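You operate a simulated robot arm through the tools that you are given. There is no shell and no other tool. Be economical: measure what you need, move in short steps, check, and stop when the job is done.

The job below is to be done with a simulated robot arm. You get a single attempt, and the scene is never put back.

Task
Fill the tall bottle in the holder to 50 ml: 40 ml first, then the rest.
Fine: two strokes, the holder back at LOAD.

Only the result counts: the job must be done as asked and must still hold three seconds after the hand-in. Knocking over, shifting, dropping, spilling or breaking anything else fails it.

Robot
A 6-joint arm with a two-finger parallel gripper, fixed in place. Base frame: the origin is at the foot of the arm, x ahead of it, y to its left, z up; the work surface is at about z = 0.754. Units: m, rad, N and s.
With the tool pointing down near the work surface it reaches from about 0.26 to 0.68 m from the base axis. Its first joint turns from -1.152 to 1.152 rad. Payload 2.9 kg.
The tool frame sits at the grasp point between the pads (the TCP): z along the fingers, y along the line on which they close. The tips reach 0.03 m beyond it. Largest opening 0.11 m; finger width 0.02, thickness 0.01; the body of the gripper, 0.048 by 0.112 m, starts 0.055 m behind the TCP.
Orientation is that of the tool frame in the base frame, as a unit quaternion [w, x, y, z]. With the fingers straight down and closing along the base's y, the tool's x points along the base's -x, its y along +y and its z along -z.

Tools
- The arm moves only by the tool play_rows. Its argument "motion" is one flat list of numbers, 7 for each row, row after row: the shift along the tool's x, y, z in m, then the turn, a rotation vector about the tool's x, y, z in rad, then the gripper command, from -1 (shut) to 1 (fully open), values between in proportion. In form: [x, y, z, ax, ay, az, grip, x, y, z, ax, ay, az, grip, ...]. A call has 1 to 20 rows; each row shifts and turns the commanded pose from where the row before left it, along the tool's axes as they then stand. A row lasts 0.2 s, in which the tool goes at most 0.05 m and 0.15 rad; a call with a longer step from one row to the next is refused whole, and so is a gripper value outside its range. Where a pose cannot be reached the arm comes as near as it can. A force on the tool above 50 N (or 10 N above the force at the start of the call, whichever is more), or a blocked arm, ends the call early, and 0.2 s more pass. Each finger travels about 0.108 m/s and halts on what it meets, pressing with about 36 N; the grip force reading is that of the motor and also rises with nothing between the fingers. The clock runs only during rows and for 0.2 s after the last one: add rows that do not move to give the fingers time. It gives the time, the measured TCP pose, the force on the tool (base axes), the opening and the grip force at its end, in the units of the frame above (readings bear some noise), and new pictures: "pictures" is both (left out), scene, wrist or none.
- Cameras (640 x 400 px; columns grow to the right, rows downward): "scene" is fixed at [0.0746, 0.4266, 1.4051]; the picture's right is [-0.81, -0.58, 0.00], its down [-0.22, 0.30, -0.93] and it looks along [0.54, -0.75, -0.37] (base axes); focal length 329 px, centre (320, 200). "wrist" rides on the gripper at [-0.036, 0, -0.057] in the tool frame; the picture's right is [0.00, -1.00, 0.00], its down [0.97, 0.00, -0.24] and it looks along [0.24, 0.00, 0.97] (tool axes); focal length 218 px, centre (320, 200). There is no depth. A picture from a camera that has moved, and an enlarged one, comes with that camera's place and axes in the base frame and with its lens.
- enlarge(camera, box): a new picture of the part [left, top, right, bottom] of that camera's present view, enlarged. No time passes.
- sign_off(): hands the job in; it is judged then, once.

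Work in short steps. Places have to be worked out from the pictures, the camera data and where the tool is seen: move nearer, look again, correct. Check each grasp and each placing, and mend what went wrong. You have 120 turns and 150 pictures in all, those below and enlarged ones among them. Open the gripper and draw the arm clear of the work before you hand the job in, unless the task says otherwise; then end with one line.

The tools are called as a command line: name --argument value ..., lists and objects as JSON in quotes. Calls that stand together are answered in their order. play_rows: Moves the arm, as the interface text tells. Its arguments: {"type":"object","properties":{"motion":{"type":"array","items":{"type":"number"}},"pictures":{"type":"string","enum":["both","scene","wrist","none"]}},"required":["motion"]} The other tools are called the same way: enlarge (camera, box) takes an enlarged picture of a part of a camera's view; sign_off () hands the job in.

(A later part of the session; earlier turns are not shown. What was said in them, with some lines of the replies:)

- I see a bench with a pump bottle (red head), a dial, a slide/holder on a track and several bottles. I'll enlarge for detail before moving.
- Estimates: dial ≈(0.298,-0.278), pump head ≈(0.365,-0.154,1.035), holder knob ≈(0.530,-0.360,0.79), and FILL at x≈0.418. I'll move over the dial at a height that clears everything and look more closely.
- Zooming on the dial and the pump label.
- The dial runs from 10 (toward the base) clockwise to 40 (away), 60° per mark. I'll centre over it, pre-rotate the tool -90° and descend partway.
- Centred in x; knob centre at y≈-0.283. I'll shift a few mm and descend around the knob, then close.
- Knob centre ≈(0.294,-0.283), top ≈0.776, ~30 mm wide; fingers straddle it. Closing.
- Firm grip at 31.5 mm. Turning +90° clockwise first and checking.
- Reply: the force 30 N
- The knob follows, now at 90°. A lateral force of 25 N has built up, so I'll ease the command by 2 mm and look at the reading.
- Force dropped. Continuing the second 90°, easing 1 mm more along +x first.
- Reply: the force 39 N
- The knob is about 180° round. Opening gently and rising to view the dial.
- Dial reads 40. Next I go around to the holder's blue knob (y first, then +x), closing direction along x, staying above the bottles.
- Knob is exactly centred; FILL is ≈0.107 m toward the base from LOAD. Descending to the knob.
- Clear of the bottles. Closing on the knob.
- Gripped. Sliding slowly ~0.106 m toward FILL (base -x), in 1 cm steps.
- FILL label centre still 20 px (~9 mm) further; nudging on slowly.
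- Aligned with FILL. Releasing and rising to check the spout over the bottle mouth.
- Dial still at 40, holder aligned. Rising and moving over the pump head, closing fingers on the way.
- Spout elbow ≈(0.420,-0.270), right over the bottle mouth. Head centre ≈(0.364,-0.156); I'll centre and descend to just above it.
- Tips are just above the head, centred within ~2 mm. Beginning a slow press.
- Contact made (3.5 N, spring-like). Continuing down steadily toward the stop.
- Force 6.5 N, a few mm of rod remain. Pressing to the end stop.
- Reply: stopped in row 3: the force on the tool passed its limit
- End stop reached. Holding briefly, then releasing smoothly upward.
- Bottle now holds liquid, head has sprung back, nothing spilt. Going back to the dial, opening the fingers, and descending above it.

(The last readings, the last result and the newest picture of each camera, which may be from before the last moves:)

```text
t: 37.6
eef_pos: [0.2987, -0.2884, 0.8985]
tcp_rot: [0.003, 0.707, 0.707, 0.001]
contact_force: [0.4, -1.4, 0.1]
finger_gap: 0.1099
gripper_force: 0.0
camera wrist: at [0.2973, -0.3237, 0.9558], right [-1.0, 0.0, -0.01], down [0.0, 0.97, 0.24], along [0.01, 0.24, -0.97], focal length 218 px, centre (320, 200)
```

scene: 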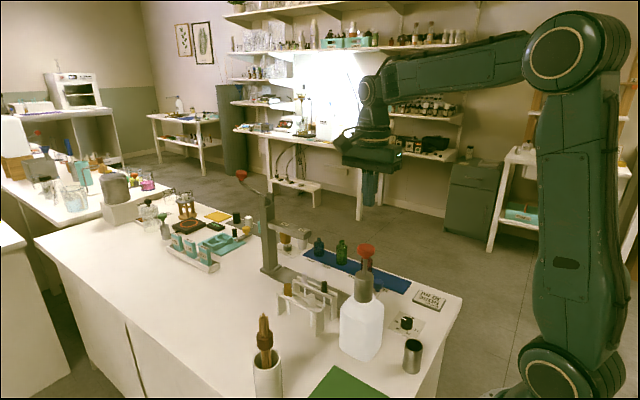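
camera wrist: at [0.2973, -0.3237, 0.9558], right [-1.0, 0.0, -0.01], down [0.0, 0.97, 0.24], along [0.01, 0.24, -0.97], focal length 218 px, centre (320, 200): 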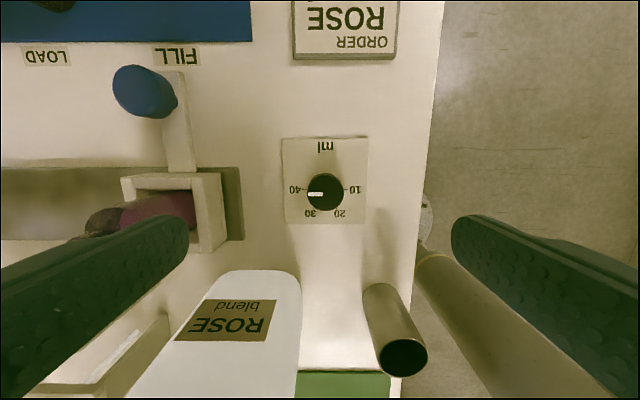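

Narrowing the opening to stay well clear of the holder, centring (−3.7 mm x, +4.6 mm y) and descending onto the dial.

play_rows --motion '[0.0046, -0.0037, 0, 0, 0, 0, 0.3, 0, 0, 0.03, 0, 0, 0, 0.3, 0, 0, 0.03, 0, 0, 0, 0.3, 0, 0, 0.03, 0, 0, 0, 0.3, 0, 0, 0.018, 0, 0, 0, 0.3, 0, 0, 0, 0, 0, 0, 0.3]' --pictures "wrist"

```text
t: 39.0
eef_pos: [0.2968, -0.2827, 0.7905]
tcp_rot: [0.003, 0.707, 0.707, 0.002]
contact_force: [-0.3, 0.5, 0.0]
finger_gap: 0.0714
gripper_force: 0.0
camera wrist: at [0.2946, -0.3176, 0.8482], right [-1.0, 0.0, -0.01], down [0.0, 0.97, 0.24], along [0.01, 0.24, -0.97], focal length 218 px, centre (320, 200)
```

wrist: 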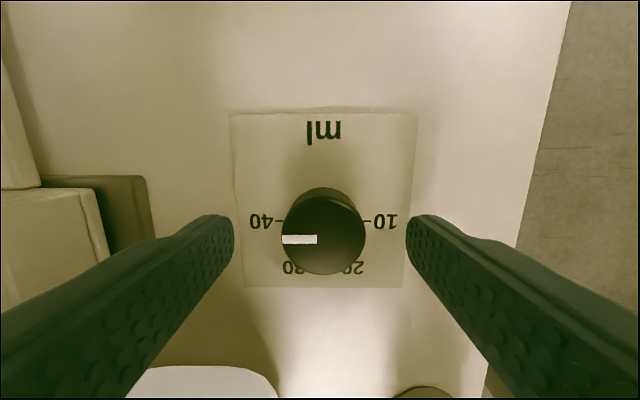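

Knob about 3 mm toward -y and 1 mm toward -x of the tool; correcting, then closing.

play_rows --motion '[-0.0028, -0.0012, 0, 0, 0, 0, 0.3, 0, 0, 0, 0, 0, 0, 0, 0, 0, 0, 0, 0, 0, -0.3, 0, 0, 0, 0, 0, 0, -0.6, 0, 0, 0, 0, 0, 0, -0.6, 0, 0, 0, 0, 0, 0, -0.6]' --pictures "wrist"

```text
t: 40.4
eef_pos: [0.2938, -0.2841, 0.7899]
tcp_rot: [0.003, 0.707, 0.707, 0.001]
contact_force: [4.2, -0.3, -3.1]
finger_gap: 0.0317
gripper_force: 44.4
camera wrist: at [0.2933, -0.32, 0.8481], right [-1.0, 0.0, -0.01], down [0.0, 0.97, 0.24], along [0.01, 0.24, -0.97], focal length 218 px, centre (320, 200)
```

wrist: 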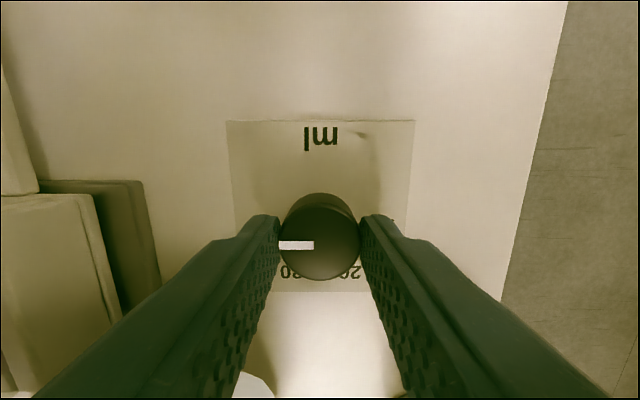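

Gripped. Turning back counter-clockwise 90° first.

play_rows --motion '[0, 0, 0, 0, 0, -0.1309, -0.6, 0, 0, 0, 0, 0, -0.1309, -0.6, 0, 0, 0, 0, 0, -0.1309, -0.6, 0, 0, 0, 0, 0, -0.1309, -0.6, 0, 0, 0, 0, 0, -0.1309, -0.6, 0, 0, 0, 0, 0, -0.1309, -0.6, 0, 0, 0, 0, 0, -0.1309, -0.6, 0, 0, 0, 0, 0, -0.1309, -0.6, 0, 0, 0, 0, 0, -0.1309, -0.6, 0, 0, 0, 0, 0, -0.1309, -0.6, 0, 0, 0, 0, 0, -0.1309, -0.6, 0, 0, 0, 0, 0, -0.1309, -0.6]' --pictures "wrist"

```text
t: 43.0
eef_pos: [0.2946, -0.2859, 0.7902]
tcp_rot: [0.004, 0.0, 1.0, -0.001]
contact_force: [4.3, -2.6, -16.6]
finger_gap: 0.0314
gripper_force: 45.0
camera wrist: at [0.329, -0.2842, 0.8483], right [0.0, -1.0, 0.0], down [-0.97, 0.0, 0.23], along [-0.23, 0.0, -0.97], focal length 218 px, centre (320, 200)
```

wrist: 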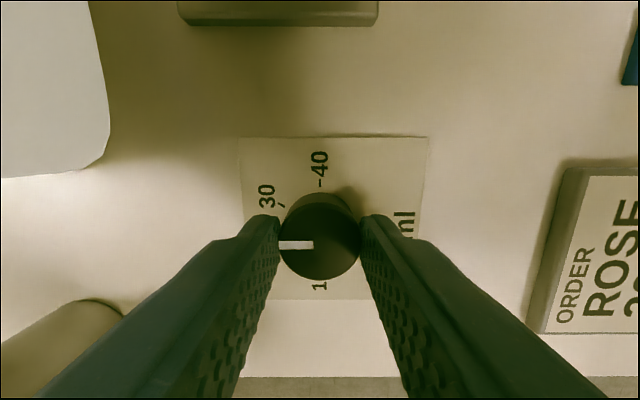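

Knob follows, forces small. Second 90°.

play_rows --motion '[0, 0, 0, 0, 0, -0.1309, -0.6, 0, 0, 0, 0, 0, -0.1309, -0.6, 0, 0, 0, 0, 0, -0.1309, -0.6, 0, 0, 0, 0, 0, -0.1309, -0.6, 0, 0, 0, 0, 0, -0.1309, -0.6, 0, 0, 0, 0, 0, -0.1309, -0.6, 0, 0, 0, 0, 0, -0.1309, -0.6, 0, 0, 0, 0, 0, -0.1309, -0.6, 0, 0, 0, 0, 0, -0.1309, -0.6, 0, 0, 0, 0, 0, -0.1309, -0.6, 0, 0, 0, 0, 0, -0.1309, -0.6, 0, 0, 0, 0, 0, -0.1309, -0.6, 0, 0, 0, 0, 0, 0, -0.6]' --pictures "wrist"

```text
t: 45.8
eef_pos: [0.2952, -0.2854, 0.7908]
tcp_rot: [-0.001, 0.708, -0.706, 0.003]
contact_force: [9.5, -3.9, -0.2]
finger_gap: 0.0318
gripper_force: 44.9
camera wrist: at [0.2932, -0.2484, 0.848], right [1.0, 0.0, 0.01], down [0.0, -0.97, 0.24], along [0.01, -0.24, -0.97], focal length 218 px, centre (320, 200)
```

wrist: 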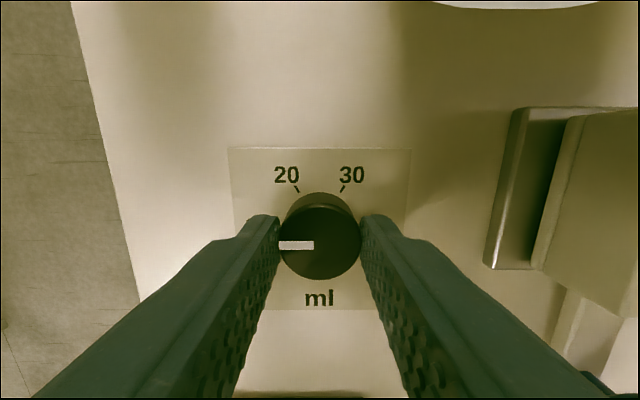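

Pointer back at the 10 side. Releasing (to 0.07) and rising to check.

play_rows --motion '[0, 0, 0, 0, 0, 0, 0, 0, 0, 0, 0, 0, 0, 0.3, 0, 0, 0, 0, 0, 0, 0.3, 0, 0, -0.03, 0, 0, 0, 0.3, 0, 0, -0.04, 0, 0, 0, 0.3, 0, 0, -0.04, 0, 0, 0, 0.3, 0, 0, 0, 0, 0, 0, 0.3]' --pictures "wrist"

enlarge --camera "wrist" --box '[270, 130, 370, 230]'

```text
t: 47.4
eef_pos: [0.2925, -0.285, 0.9035]
tcp_rot: [0.0, 0.707, -0.707, 0.003]
contact_force: [-0.6, -0.2, 0.8]
finger_gap: 0.0717
gripper_force: 0.1
camera wrist: at [0.2911, -0.249, 0.96], right [1.0, 0.0, 0.01], down [0.0, -0.97, 0.24], along [0.01, -0.24, -0.97], focal length 218 px, centre (320, 200)
```

wrist: 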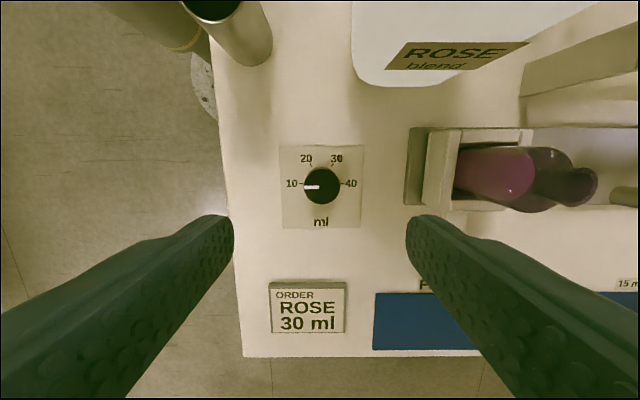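

```text
4.00 times, centred on (320, 180) of wrist
camera zoom: at [0.2911, -0.249, 0.96], right [1.0, 0.0, 0.01], down [0.0, -0.97, 0.24], along [0.01, -0.24, -0.97], focal length 873 px, centre (320, 280)
```

zoom: 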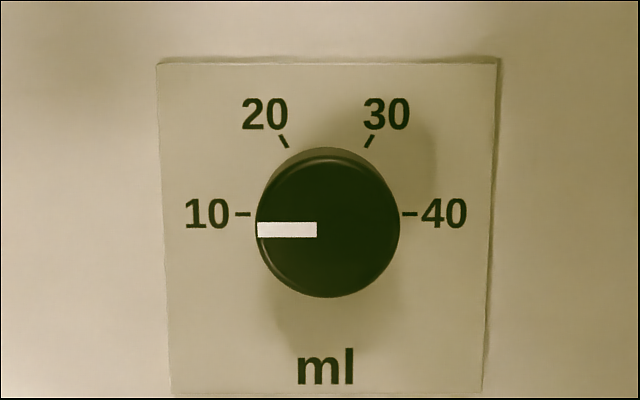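

Dial reads 10. Rising, closing the fingers and going over the pump head again.

play_rows --motion '[0, 0, -0.045, 0, 0, 0, 0.3, 0, 0, -0.045, 0, 0, 0, 0.3, 0, 0, -0.045, 0, 0, 0, 0.3, 0, 0, -0.045, 0, 0, 0, 0.3, 0, 0, -0.045, 0, 0, 0, 0, 0, 0, -0.03, 0, 0, 0, -0.5, -0.032, -0.018, 0, 0, 0, 0, -1, -0.032, -0.018, 0, 0, 0, 0, -1, -0.032, -0.018, 0, 0, 0, 0, -1, -0.0325, -0.018, 0, 0, 0, 0, -1, 0, 0, 0, 0, 0, 0, -1, 0, 0, 0, 0, 0, 0, -1]'

```text
t: 50.0
eef_pos: [0.3639, -0.1555, 1.1569]
tcp_rot: [-0.002, 0.707, -0.707, 0.003]
contact_force: [0.0, -0.4, 0.6]
finger_gap: 0.0
gripper_force: 36.2
camera wrist: at [0.3614, -0.1192, 1.2142], right [1.0, 0.0, 0.01], down [0.0, -0.97, 0.24], along [0.01, -0.24, -0.97], focal length 218 px, centre (320, 200)
```

scene: 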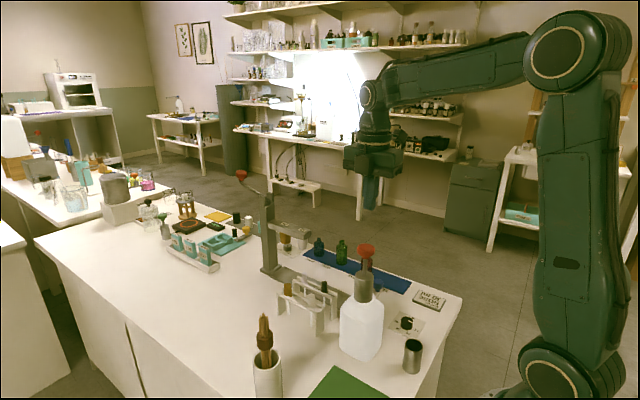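
wrist: 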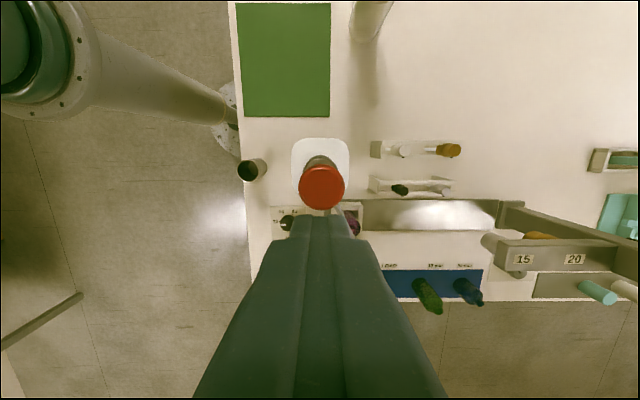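

Centred over the head within ~1 mm. Descending and doing the second stroke in one continuous slow press to the stop.

play_rows --motion '[0, 0, 0.03, 0, 0, 0, -1, 0, 0, 0.03, 0, 0, 0, -1, 0, 0, 0.02, 0, 0, 0, -1, 0, 0, 0.006, 0, 0, 0, -1, 0, 0, 0.006, 0, 0, 0, -1, 0, 0, 0.006, 0, 0, 0, -1, 0, 0, 0.006, 0, 0, 0, -1, 0, 0, 0.006, 0, 0, 0, -1, 0, 0, 0.006, 0, 0, 0, -1, 0, 0, 0.006, 0, 0, 0, -1, 0, 0, 0.006, 0, 0, 0, -1, 0, 0, 0.004, 0, 0, 0, -1, 0, 0, 0.004, 0, 0, 0, -1, 0, 0, 0.004, 0, 0, 0, -1, 0, 0, 0.004, 0, 0, 0, -1]' --pictures "scene"

enlarge --camera "scene" --box '[310, 180, 430, 320]'

```text
t: 51.7
eef_pos: [0.3663, -0.1563, 1.0552]
tcp_rot: [0.002, -0.706, 0.708, -0.009]
contact_force: [-4.6, 1.0, 17.9]
finger_gap: 0.0
gripper_force: 35.7
stopped in row 8: the force on the tool passed its limit (the readings are from after the stop); the commanded pose is now the measured one
```

scene: 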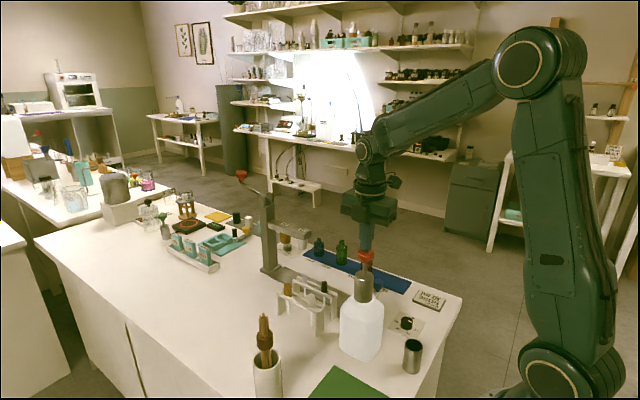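

```text
2.86 times, centred on (370, 250) of scene
camera zoom: at [0.0743, 0.4267, 1.4051], right [-0.81, -0.58, 0.0], down [-0.22, 0.3, -0.93], along [0.54, -0.75, -0.37], focal length 941 px, centre (177, 57)
```

zoom: 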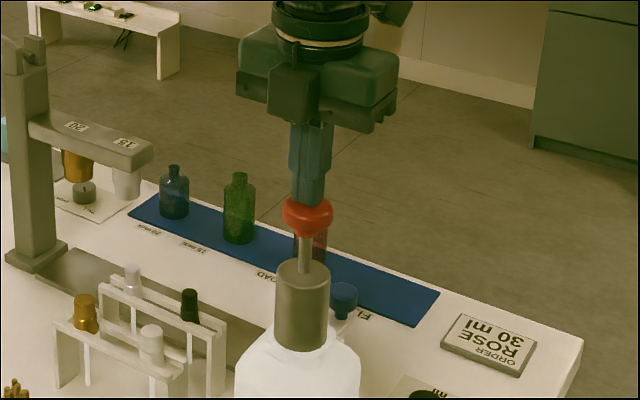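

The stop now comes at 1.055 (10 mm travel versus 40 mm before, so travel scales with the dial), meaning the 10 ml stroke is complete. Holding, then releasing upward.

play_rows --motion '[0, 0, 0, 0, 0, 0, -1, 0, 0, 0, 0, 0, 0, -1, 0, 0, -0.008, 0, 0, 0, -1, 0, 0, -0.01, 0, 0, 0, -1, 0, 0, -0.02, 0, 0, 0, -1, 0, 0, -0.04, 0, 0, 0, -1, 0, 0, -0.04, 0, 0, 0, -1, 0, 0, -0.03, 0, 0, 0, -1, 0, 0, 0, 0, 0, 0, -1]'

enlarge --camera "scene" --box '[290, 220, 450, 340]'

```text
t: 53.7
eef_pos: [0.3633, -0.1568, 1.2015]
tcp_rot: [0.003, -0.706, 0.708, -0.006]
contact_force: [-0.3, 0.8, -0.1]
finger_gap: 0.0
gripper_force: 35.8
camera wrist: at [0.362, -0.12, 1.2585], right [1.0, 0.0, 0.01], down [0.0, -0.97, 0.25], along [0.01, -0.25, -0.97], focal length 218 px, centre (320, 200)
```

scene: 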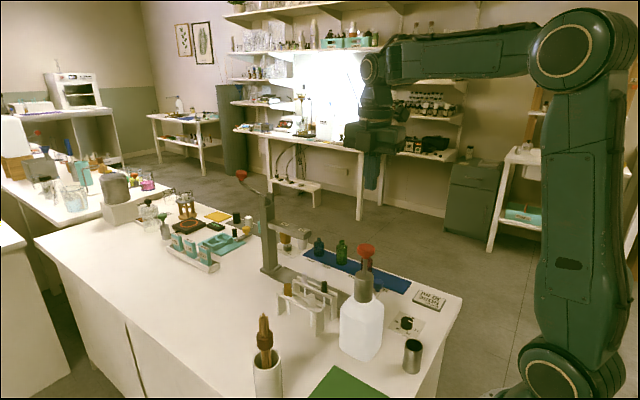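
wrist: 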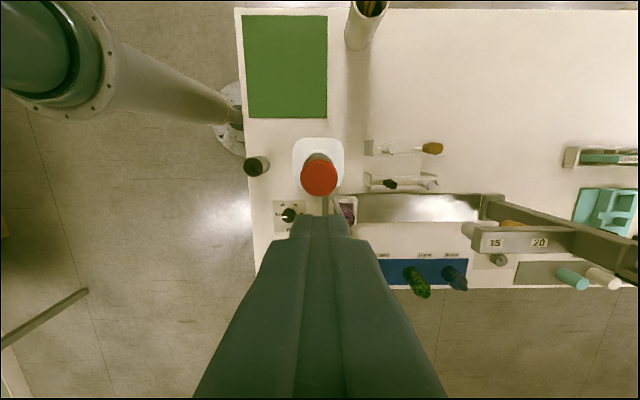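

```text
3.33 times, centred on (370, 280) of scene
camera zoom: at [0.0746, 0.4266, 1.4051], right [-0.81, -0.58, 0.0], down [-0.22, 0.3, -0.93], along [0.54, -0.75, -0.37], focal length 1098 px, centre (153, -67)
```

zoom: 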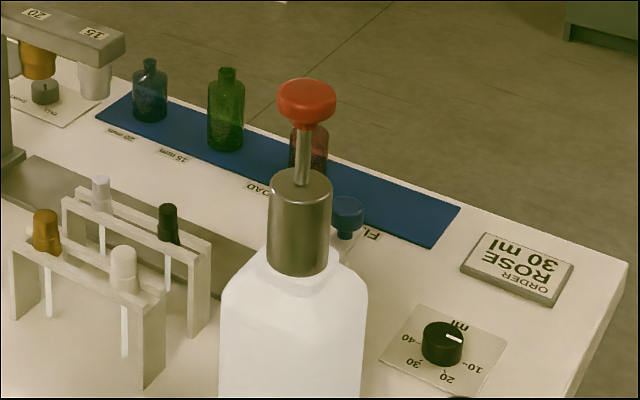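

Second stroke done, head back up. Moving over the holder's knob at height and beginning the 180° tool turn back.

play_rows --motion '[0.034, -0.0095, 0, 0, 0, 0, -1, 0.034, -0.0095, 0, 0, 0, 0, -1, 0.034, -0.0095, 0, 0, 0, 0, -1, 0.034, -0.0095, 0, 0, 0, 0, -0.5, 0.034, -0.0095, 0, 0, 0, 0, 0, 0.034, -0.0095, 0, 0, 0, 0, 0.5, 0, 0, 0, 0, 0, 0.1496, 0.5, 0, 0, 0, 0, 0, 0.1496, 0.5, 0, 0, 0, 0, 0, 0.1496, 0.5, 0, 0, 0, 0, 0, 0.1496, 0.5, 0, 0, 0, 0, 0, 0.1496, 0.5, 0, 0, 0, 0, 0, 0.1496, 0.5, 0, 0, 0, 0, 0, 0.1496, 0.5, 0, 0, 0, 0, 0, 0.1496, 0.5, 0, 0, 0, 0, 0, 0.1496, 0.5, 0, 0, 0, 0, 0, 0.1496, 0.5]' --pictures "none"

play_rows --motion '[0, 0, 0, 0, 0, 0.1496, 0.5, 0, 0, 0, 0, 0, 0.1496, 0.5, 0, 0, 0, 0, 0, 0.1496, 0.5, 0, 0, 0, 0, 0, 0.1496, 0.5, 0, 0, 0, 0, 0, 0.1496, 0.5, 0, 0, 0, 0, 0, 0.1496, 0.5, 0, 0, 0, 0, 0, 0.1496, 0.5, 0, 0, 0, 0, 0, 0.1496, 0.5, 0, 0, 0, 0, 0, 0.1496, 0.5, 0, 0, 0, 0, 0, 0.1496, 0.5, 0, 0, 0, 0, 0, 0.1496, 0.5, 0, 0, 0, 0, 0, 0, 0.5]' --pictures "wrist"

```text
t: 57.1
eef_pos: [0.422, -0.36, 1.2042]
tcp_rot: [0.006, -0.036, 0.999, -0.004]
contact_force: [-0.2, -0.5, -0.4]
finger_gap: 0.0824
gripper_force: 0.1
```

```text
t: 59.7
eef_pos: [0.4212, -0.3599, 1.2041]
tcp_rot: [0.007, 0.707, 0.707, 0.002]
contact_force: [0.0, 0.6, -0.9]
finger_gap: 0.0825
gripper_force: 0.1
camera wrist: at [0.419, -0.3948, 1.2614], right [-1.0, 0.0, -0.01], down [0.0, 0.97, 0.23], along [0.01, 0.23, -0.97], focal length 218 px, centre (320, 200)
```

wrist: 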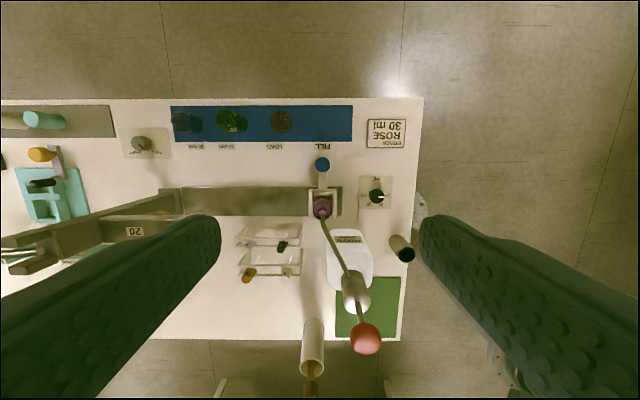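

Levelling the small tilt and descending toward the knob at FILL.

play_rows --motion '[0, 0, 0, 0.0128, 0.007, 0, 0.5, 0, 0, 0.045, 0, 0, 0, 0.5, 0, 0, 0.045, 0, 0, 0, 0.5, 0, 0, 0.045, 0, 0, 0, 0.5, 0, 0, 0.045, 0, 0, 0, 0.5, 0, 0, 0.045, 0, 0, 0, 0.5, 0, 0, 0.045, 0, 0, 0, 0.5, 0, 0, 0.03, 0, 0, 0, 0.5, 0, 0, 0, 0, 0, 0, 0.5]' --pictures "wrist"

```text
t: 61.7
eef_pos: [0.4211, -0.3571, 0.9041]
tcp_rot: [0.0, 0.707, 0.707, 0.0]
contact_force: [0.2, -0.1, 0.6]
finger_gap: 0.0827
gripper_force: 0.1
camera wrist: at [0.4195, -0.3939, 0.9612], right [-1.0, 0.0, 0.0], down [0.0, 0.97, 0.24], along [0.0, 0.24, -0.97], focal length 218 px, centre (320, 200)
```

wrist: 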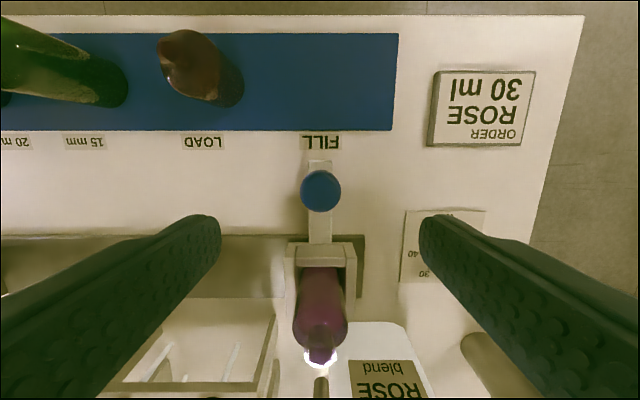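

Well aligned. Descending to the knob and closing on it.

play_rows --motion '[-0.0035, 0, 0.03, 0, 0, 0, 0.5, 0, 0, 0.03, 0, 0, 0, 0.5, 0, 0, 0.03, 0, 0, 0, 0.5, 0, 0, 0.015, 0, 0, 0, 0.5, 0, 0, 0, 0, 0, 0, 0.2, 0, 0, 0, 0, 0, 0, -0.2, 0, 0, 0, 0, 0, 0, -0.5, 0, 0, 0, 0, 0, 0, -0.5, 0, 0, 0, 0, 0, 0, -0.5]' --pictures "wrist"

```text
t: 63.7
eef_pos: [0.4204, -0.3641, 0.7995]
tcp_rot: [0.0, 0.707, 0.707, 0.0]
contact_force: [-1.1, 0.0, -2.8]
finger_gap: 0.0309
gripper_force: 44.9
camera wrist: at [0.4197, -0.3991, 0.856], right [-1.0, 0.0, 0.0], down [0.0, 0.97, 0.24], along [0.0, 0.24, -0.97], focal length 218 px, centre (320, 200)
```

wrist: 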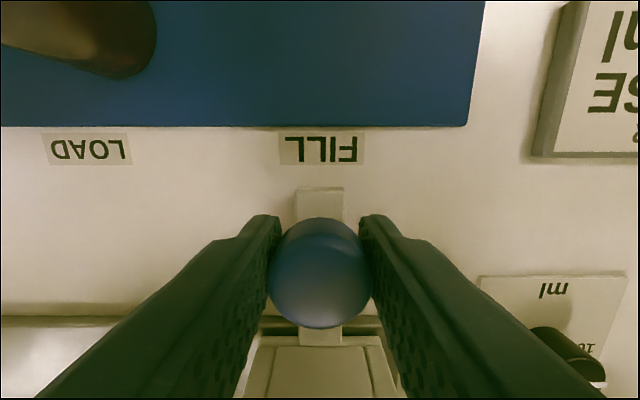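

Gripped. Sliding back +x by 0.110 m slowly to LOAD.

play_rows --motion '[0, 0.003, 0, 0, 0, 0, -0.5, 0, 0.005, 0, 0, 0, 0, -0.5, 0, 0.007, 0, 0, 0, 0, -0.5, 0, 0.008, 0, 0, 0, 0, -0.5, 0, 0.008, 0, 0, 0, 0, -0.5, 0, 0.008, 0, 0, 0, 0, -0.5, 0, 0.008, 0, 0, 0, 0, -0.5, 0, 0.008, 0, 0, 0, 0, -0.5, 0, 0.008, 0, 0, 0, 0, -0.5, 0, 0.008, 0, 0, 0, 0, -0.5, 0, 0.008, 0, 0, 0, 0, -0.5, 0, 0.008, 0, 0, 0, 0, -0.5, 0, 0.008, 0, 0, 0, 0, -0.5, 0, 0.007, 0, 0, 0, 0, -0.5, 0, 0.005, 0, 0, 0, 0, -0.5, 0, 0.003, 0, 0, 0, 0, -0.5, 0, 0, 0, 0, 0, 0, -0.5]' --pictures "wrist"

```text
t: 67.3
eef_pos: [0.5318, -0.3638, 0.7987]
tcp_rot: [0.0, 0.707, 0.707, 0.0]
contact_force: [-1.2, -15.1, -1.5]
finger_gap: 0.0308
gripper_force: 44.8
camera wrist: at [0.5296, -0.3989, 0.856], right [-1.0, 0.0, 0.0], down [0.0, 0.97, 0.24], along [0.0, 0.24, -0.97], focal length 218 px, centre (320, 200)
```

wrist: 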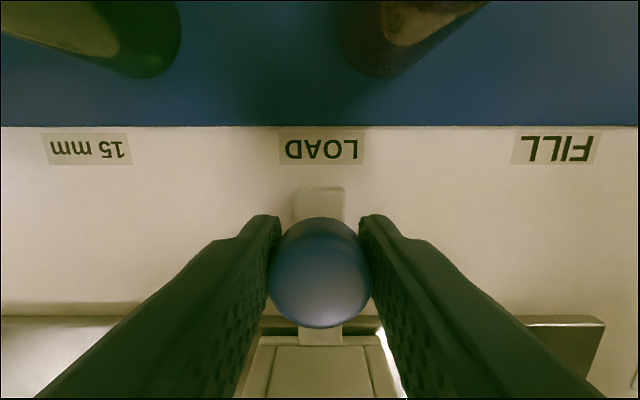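

Aligned at LOAD. Releasing and rising clear.

play_rows --motion '[0, 0, 0, 0, 0, 0, 0, 0, 0, 0, 0, 0, 0, 0.5, 0, 0, 0, 0, 0, 0, 0.5, 0, 0, -0.02, 0, 0, 0, 0.5, 0, 0, -0.04, 0, 0, 0, 0.5, 0, 0, -0.04, 0, 0, 0, 0.5, 0, 0, -0.045, 0, 0, 0, 0.7, 0, 0, -0.045, 0, 0, 0, 1, 0, 0, -0.045, 0, 0, 0, 1, 0, 0, -0.045, 0, 0, 0, 1, 0, 0, -0.045, 0, 0, 0, 1, 0, 0, -0.045, 0, 0, 0, 1, 0, 0, 0, 0, 0, 0, 1]'

enlarge --camera "scene" --box '[250, 220, 450, 360]'

enlarge --camera "wrist" --box '[220, 100, 420, 240]'

```text
t: 70.1
eef_pos: [0.5094, -0.3487, 1.1476]
tcp_rot: [0.0, 0.707, 0.707, 0.0]
contact_force: [0.7, 0.6, 0.1]
finger_gap: 0.1098
gripper_force: 0.1
out of reach, approached as far as the arm can: row 11, 12
camera wrist: at [0.5098, -0.3832, 1.2046], right [-1.0, 0.0, 0.0], down [0.0, 0.97, 0.24], along [0.0, 0.24, -0.97], focal length 218 px, centre (320, 200)
```

scene: 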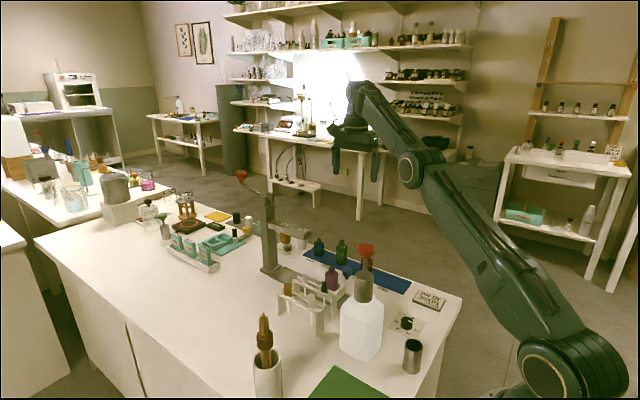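
wrist: 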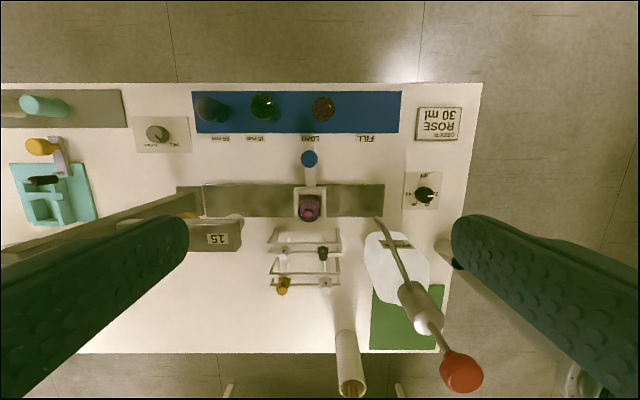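

```text
2.86 times, centred on (350, 290) of scene
camera zoom: at [0.0746, 0.4266, 1.4051], right [-0.81, -0.58, 0.0], down [-0.22, 0.3, -0.93], along [0.54, -0.75, -0.37], focal length 941 px, centre (234, -57)
```

zoom: 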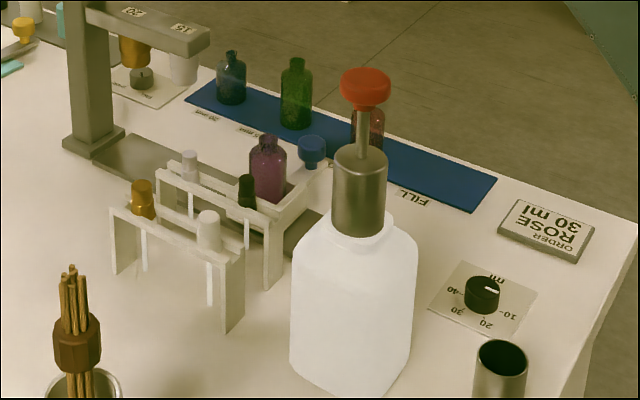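

```text
2.86 times, centred on (320, 170) of wrist
camera zoom: at [0.5098, -0.3832, 1.2046], right [-1.0, 0.0, 0.0], down [0.0, 0.97, 0.24], along [0.0, 0.24, -0.97], focal length 624 px, centre (320, 286)
```

zoom: 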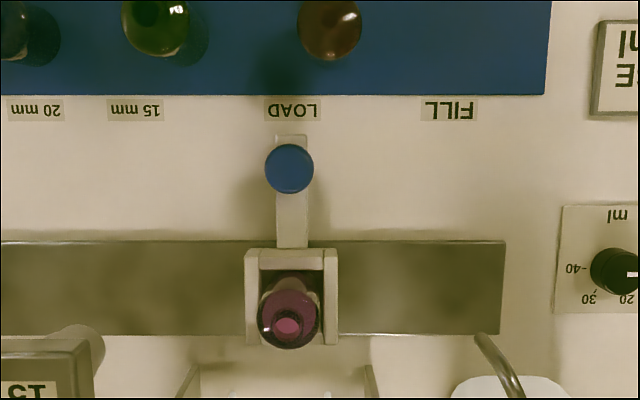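

Holder is at LOAD with the filled bottle, everything else undisturbed, gripper open and clear. Handing in.

sign_off

```text
The job is handed in.
```

I filled the tall bottle with one full stroke at 40 ml and one at 10 ml (50 ml by the dial), then slid the holder back to LOAD; the last pictures show no spill and nothing else moved.
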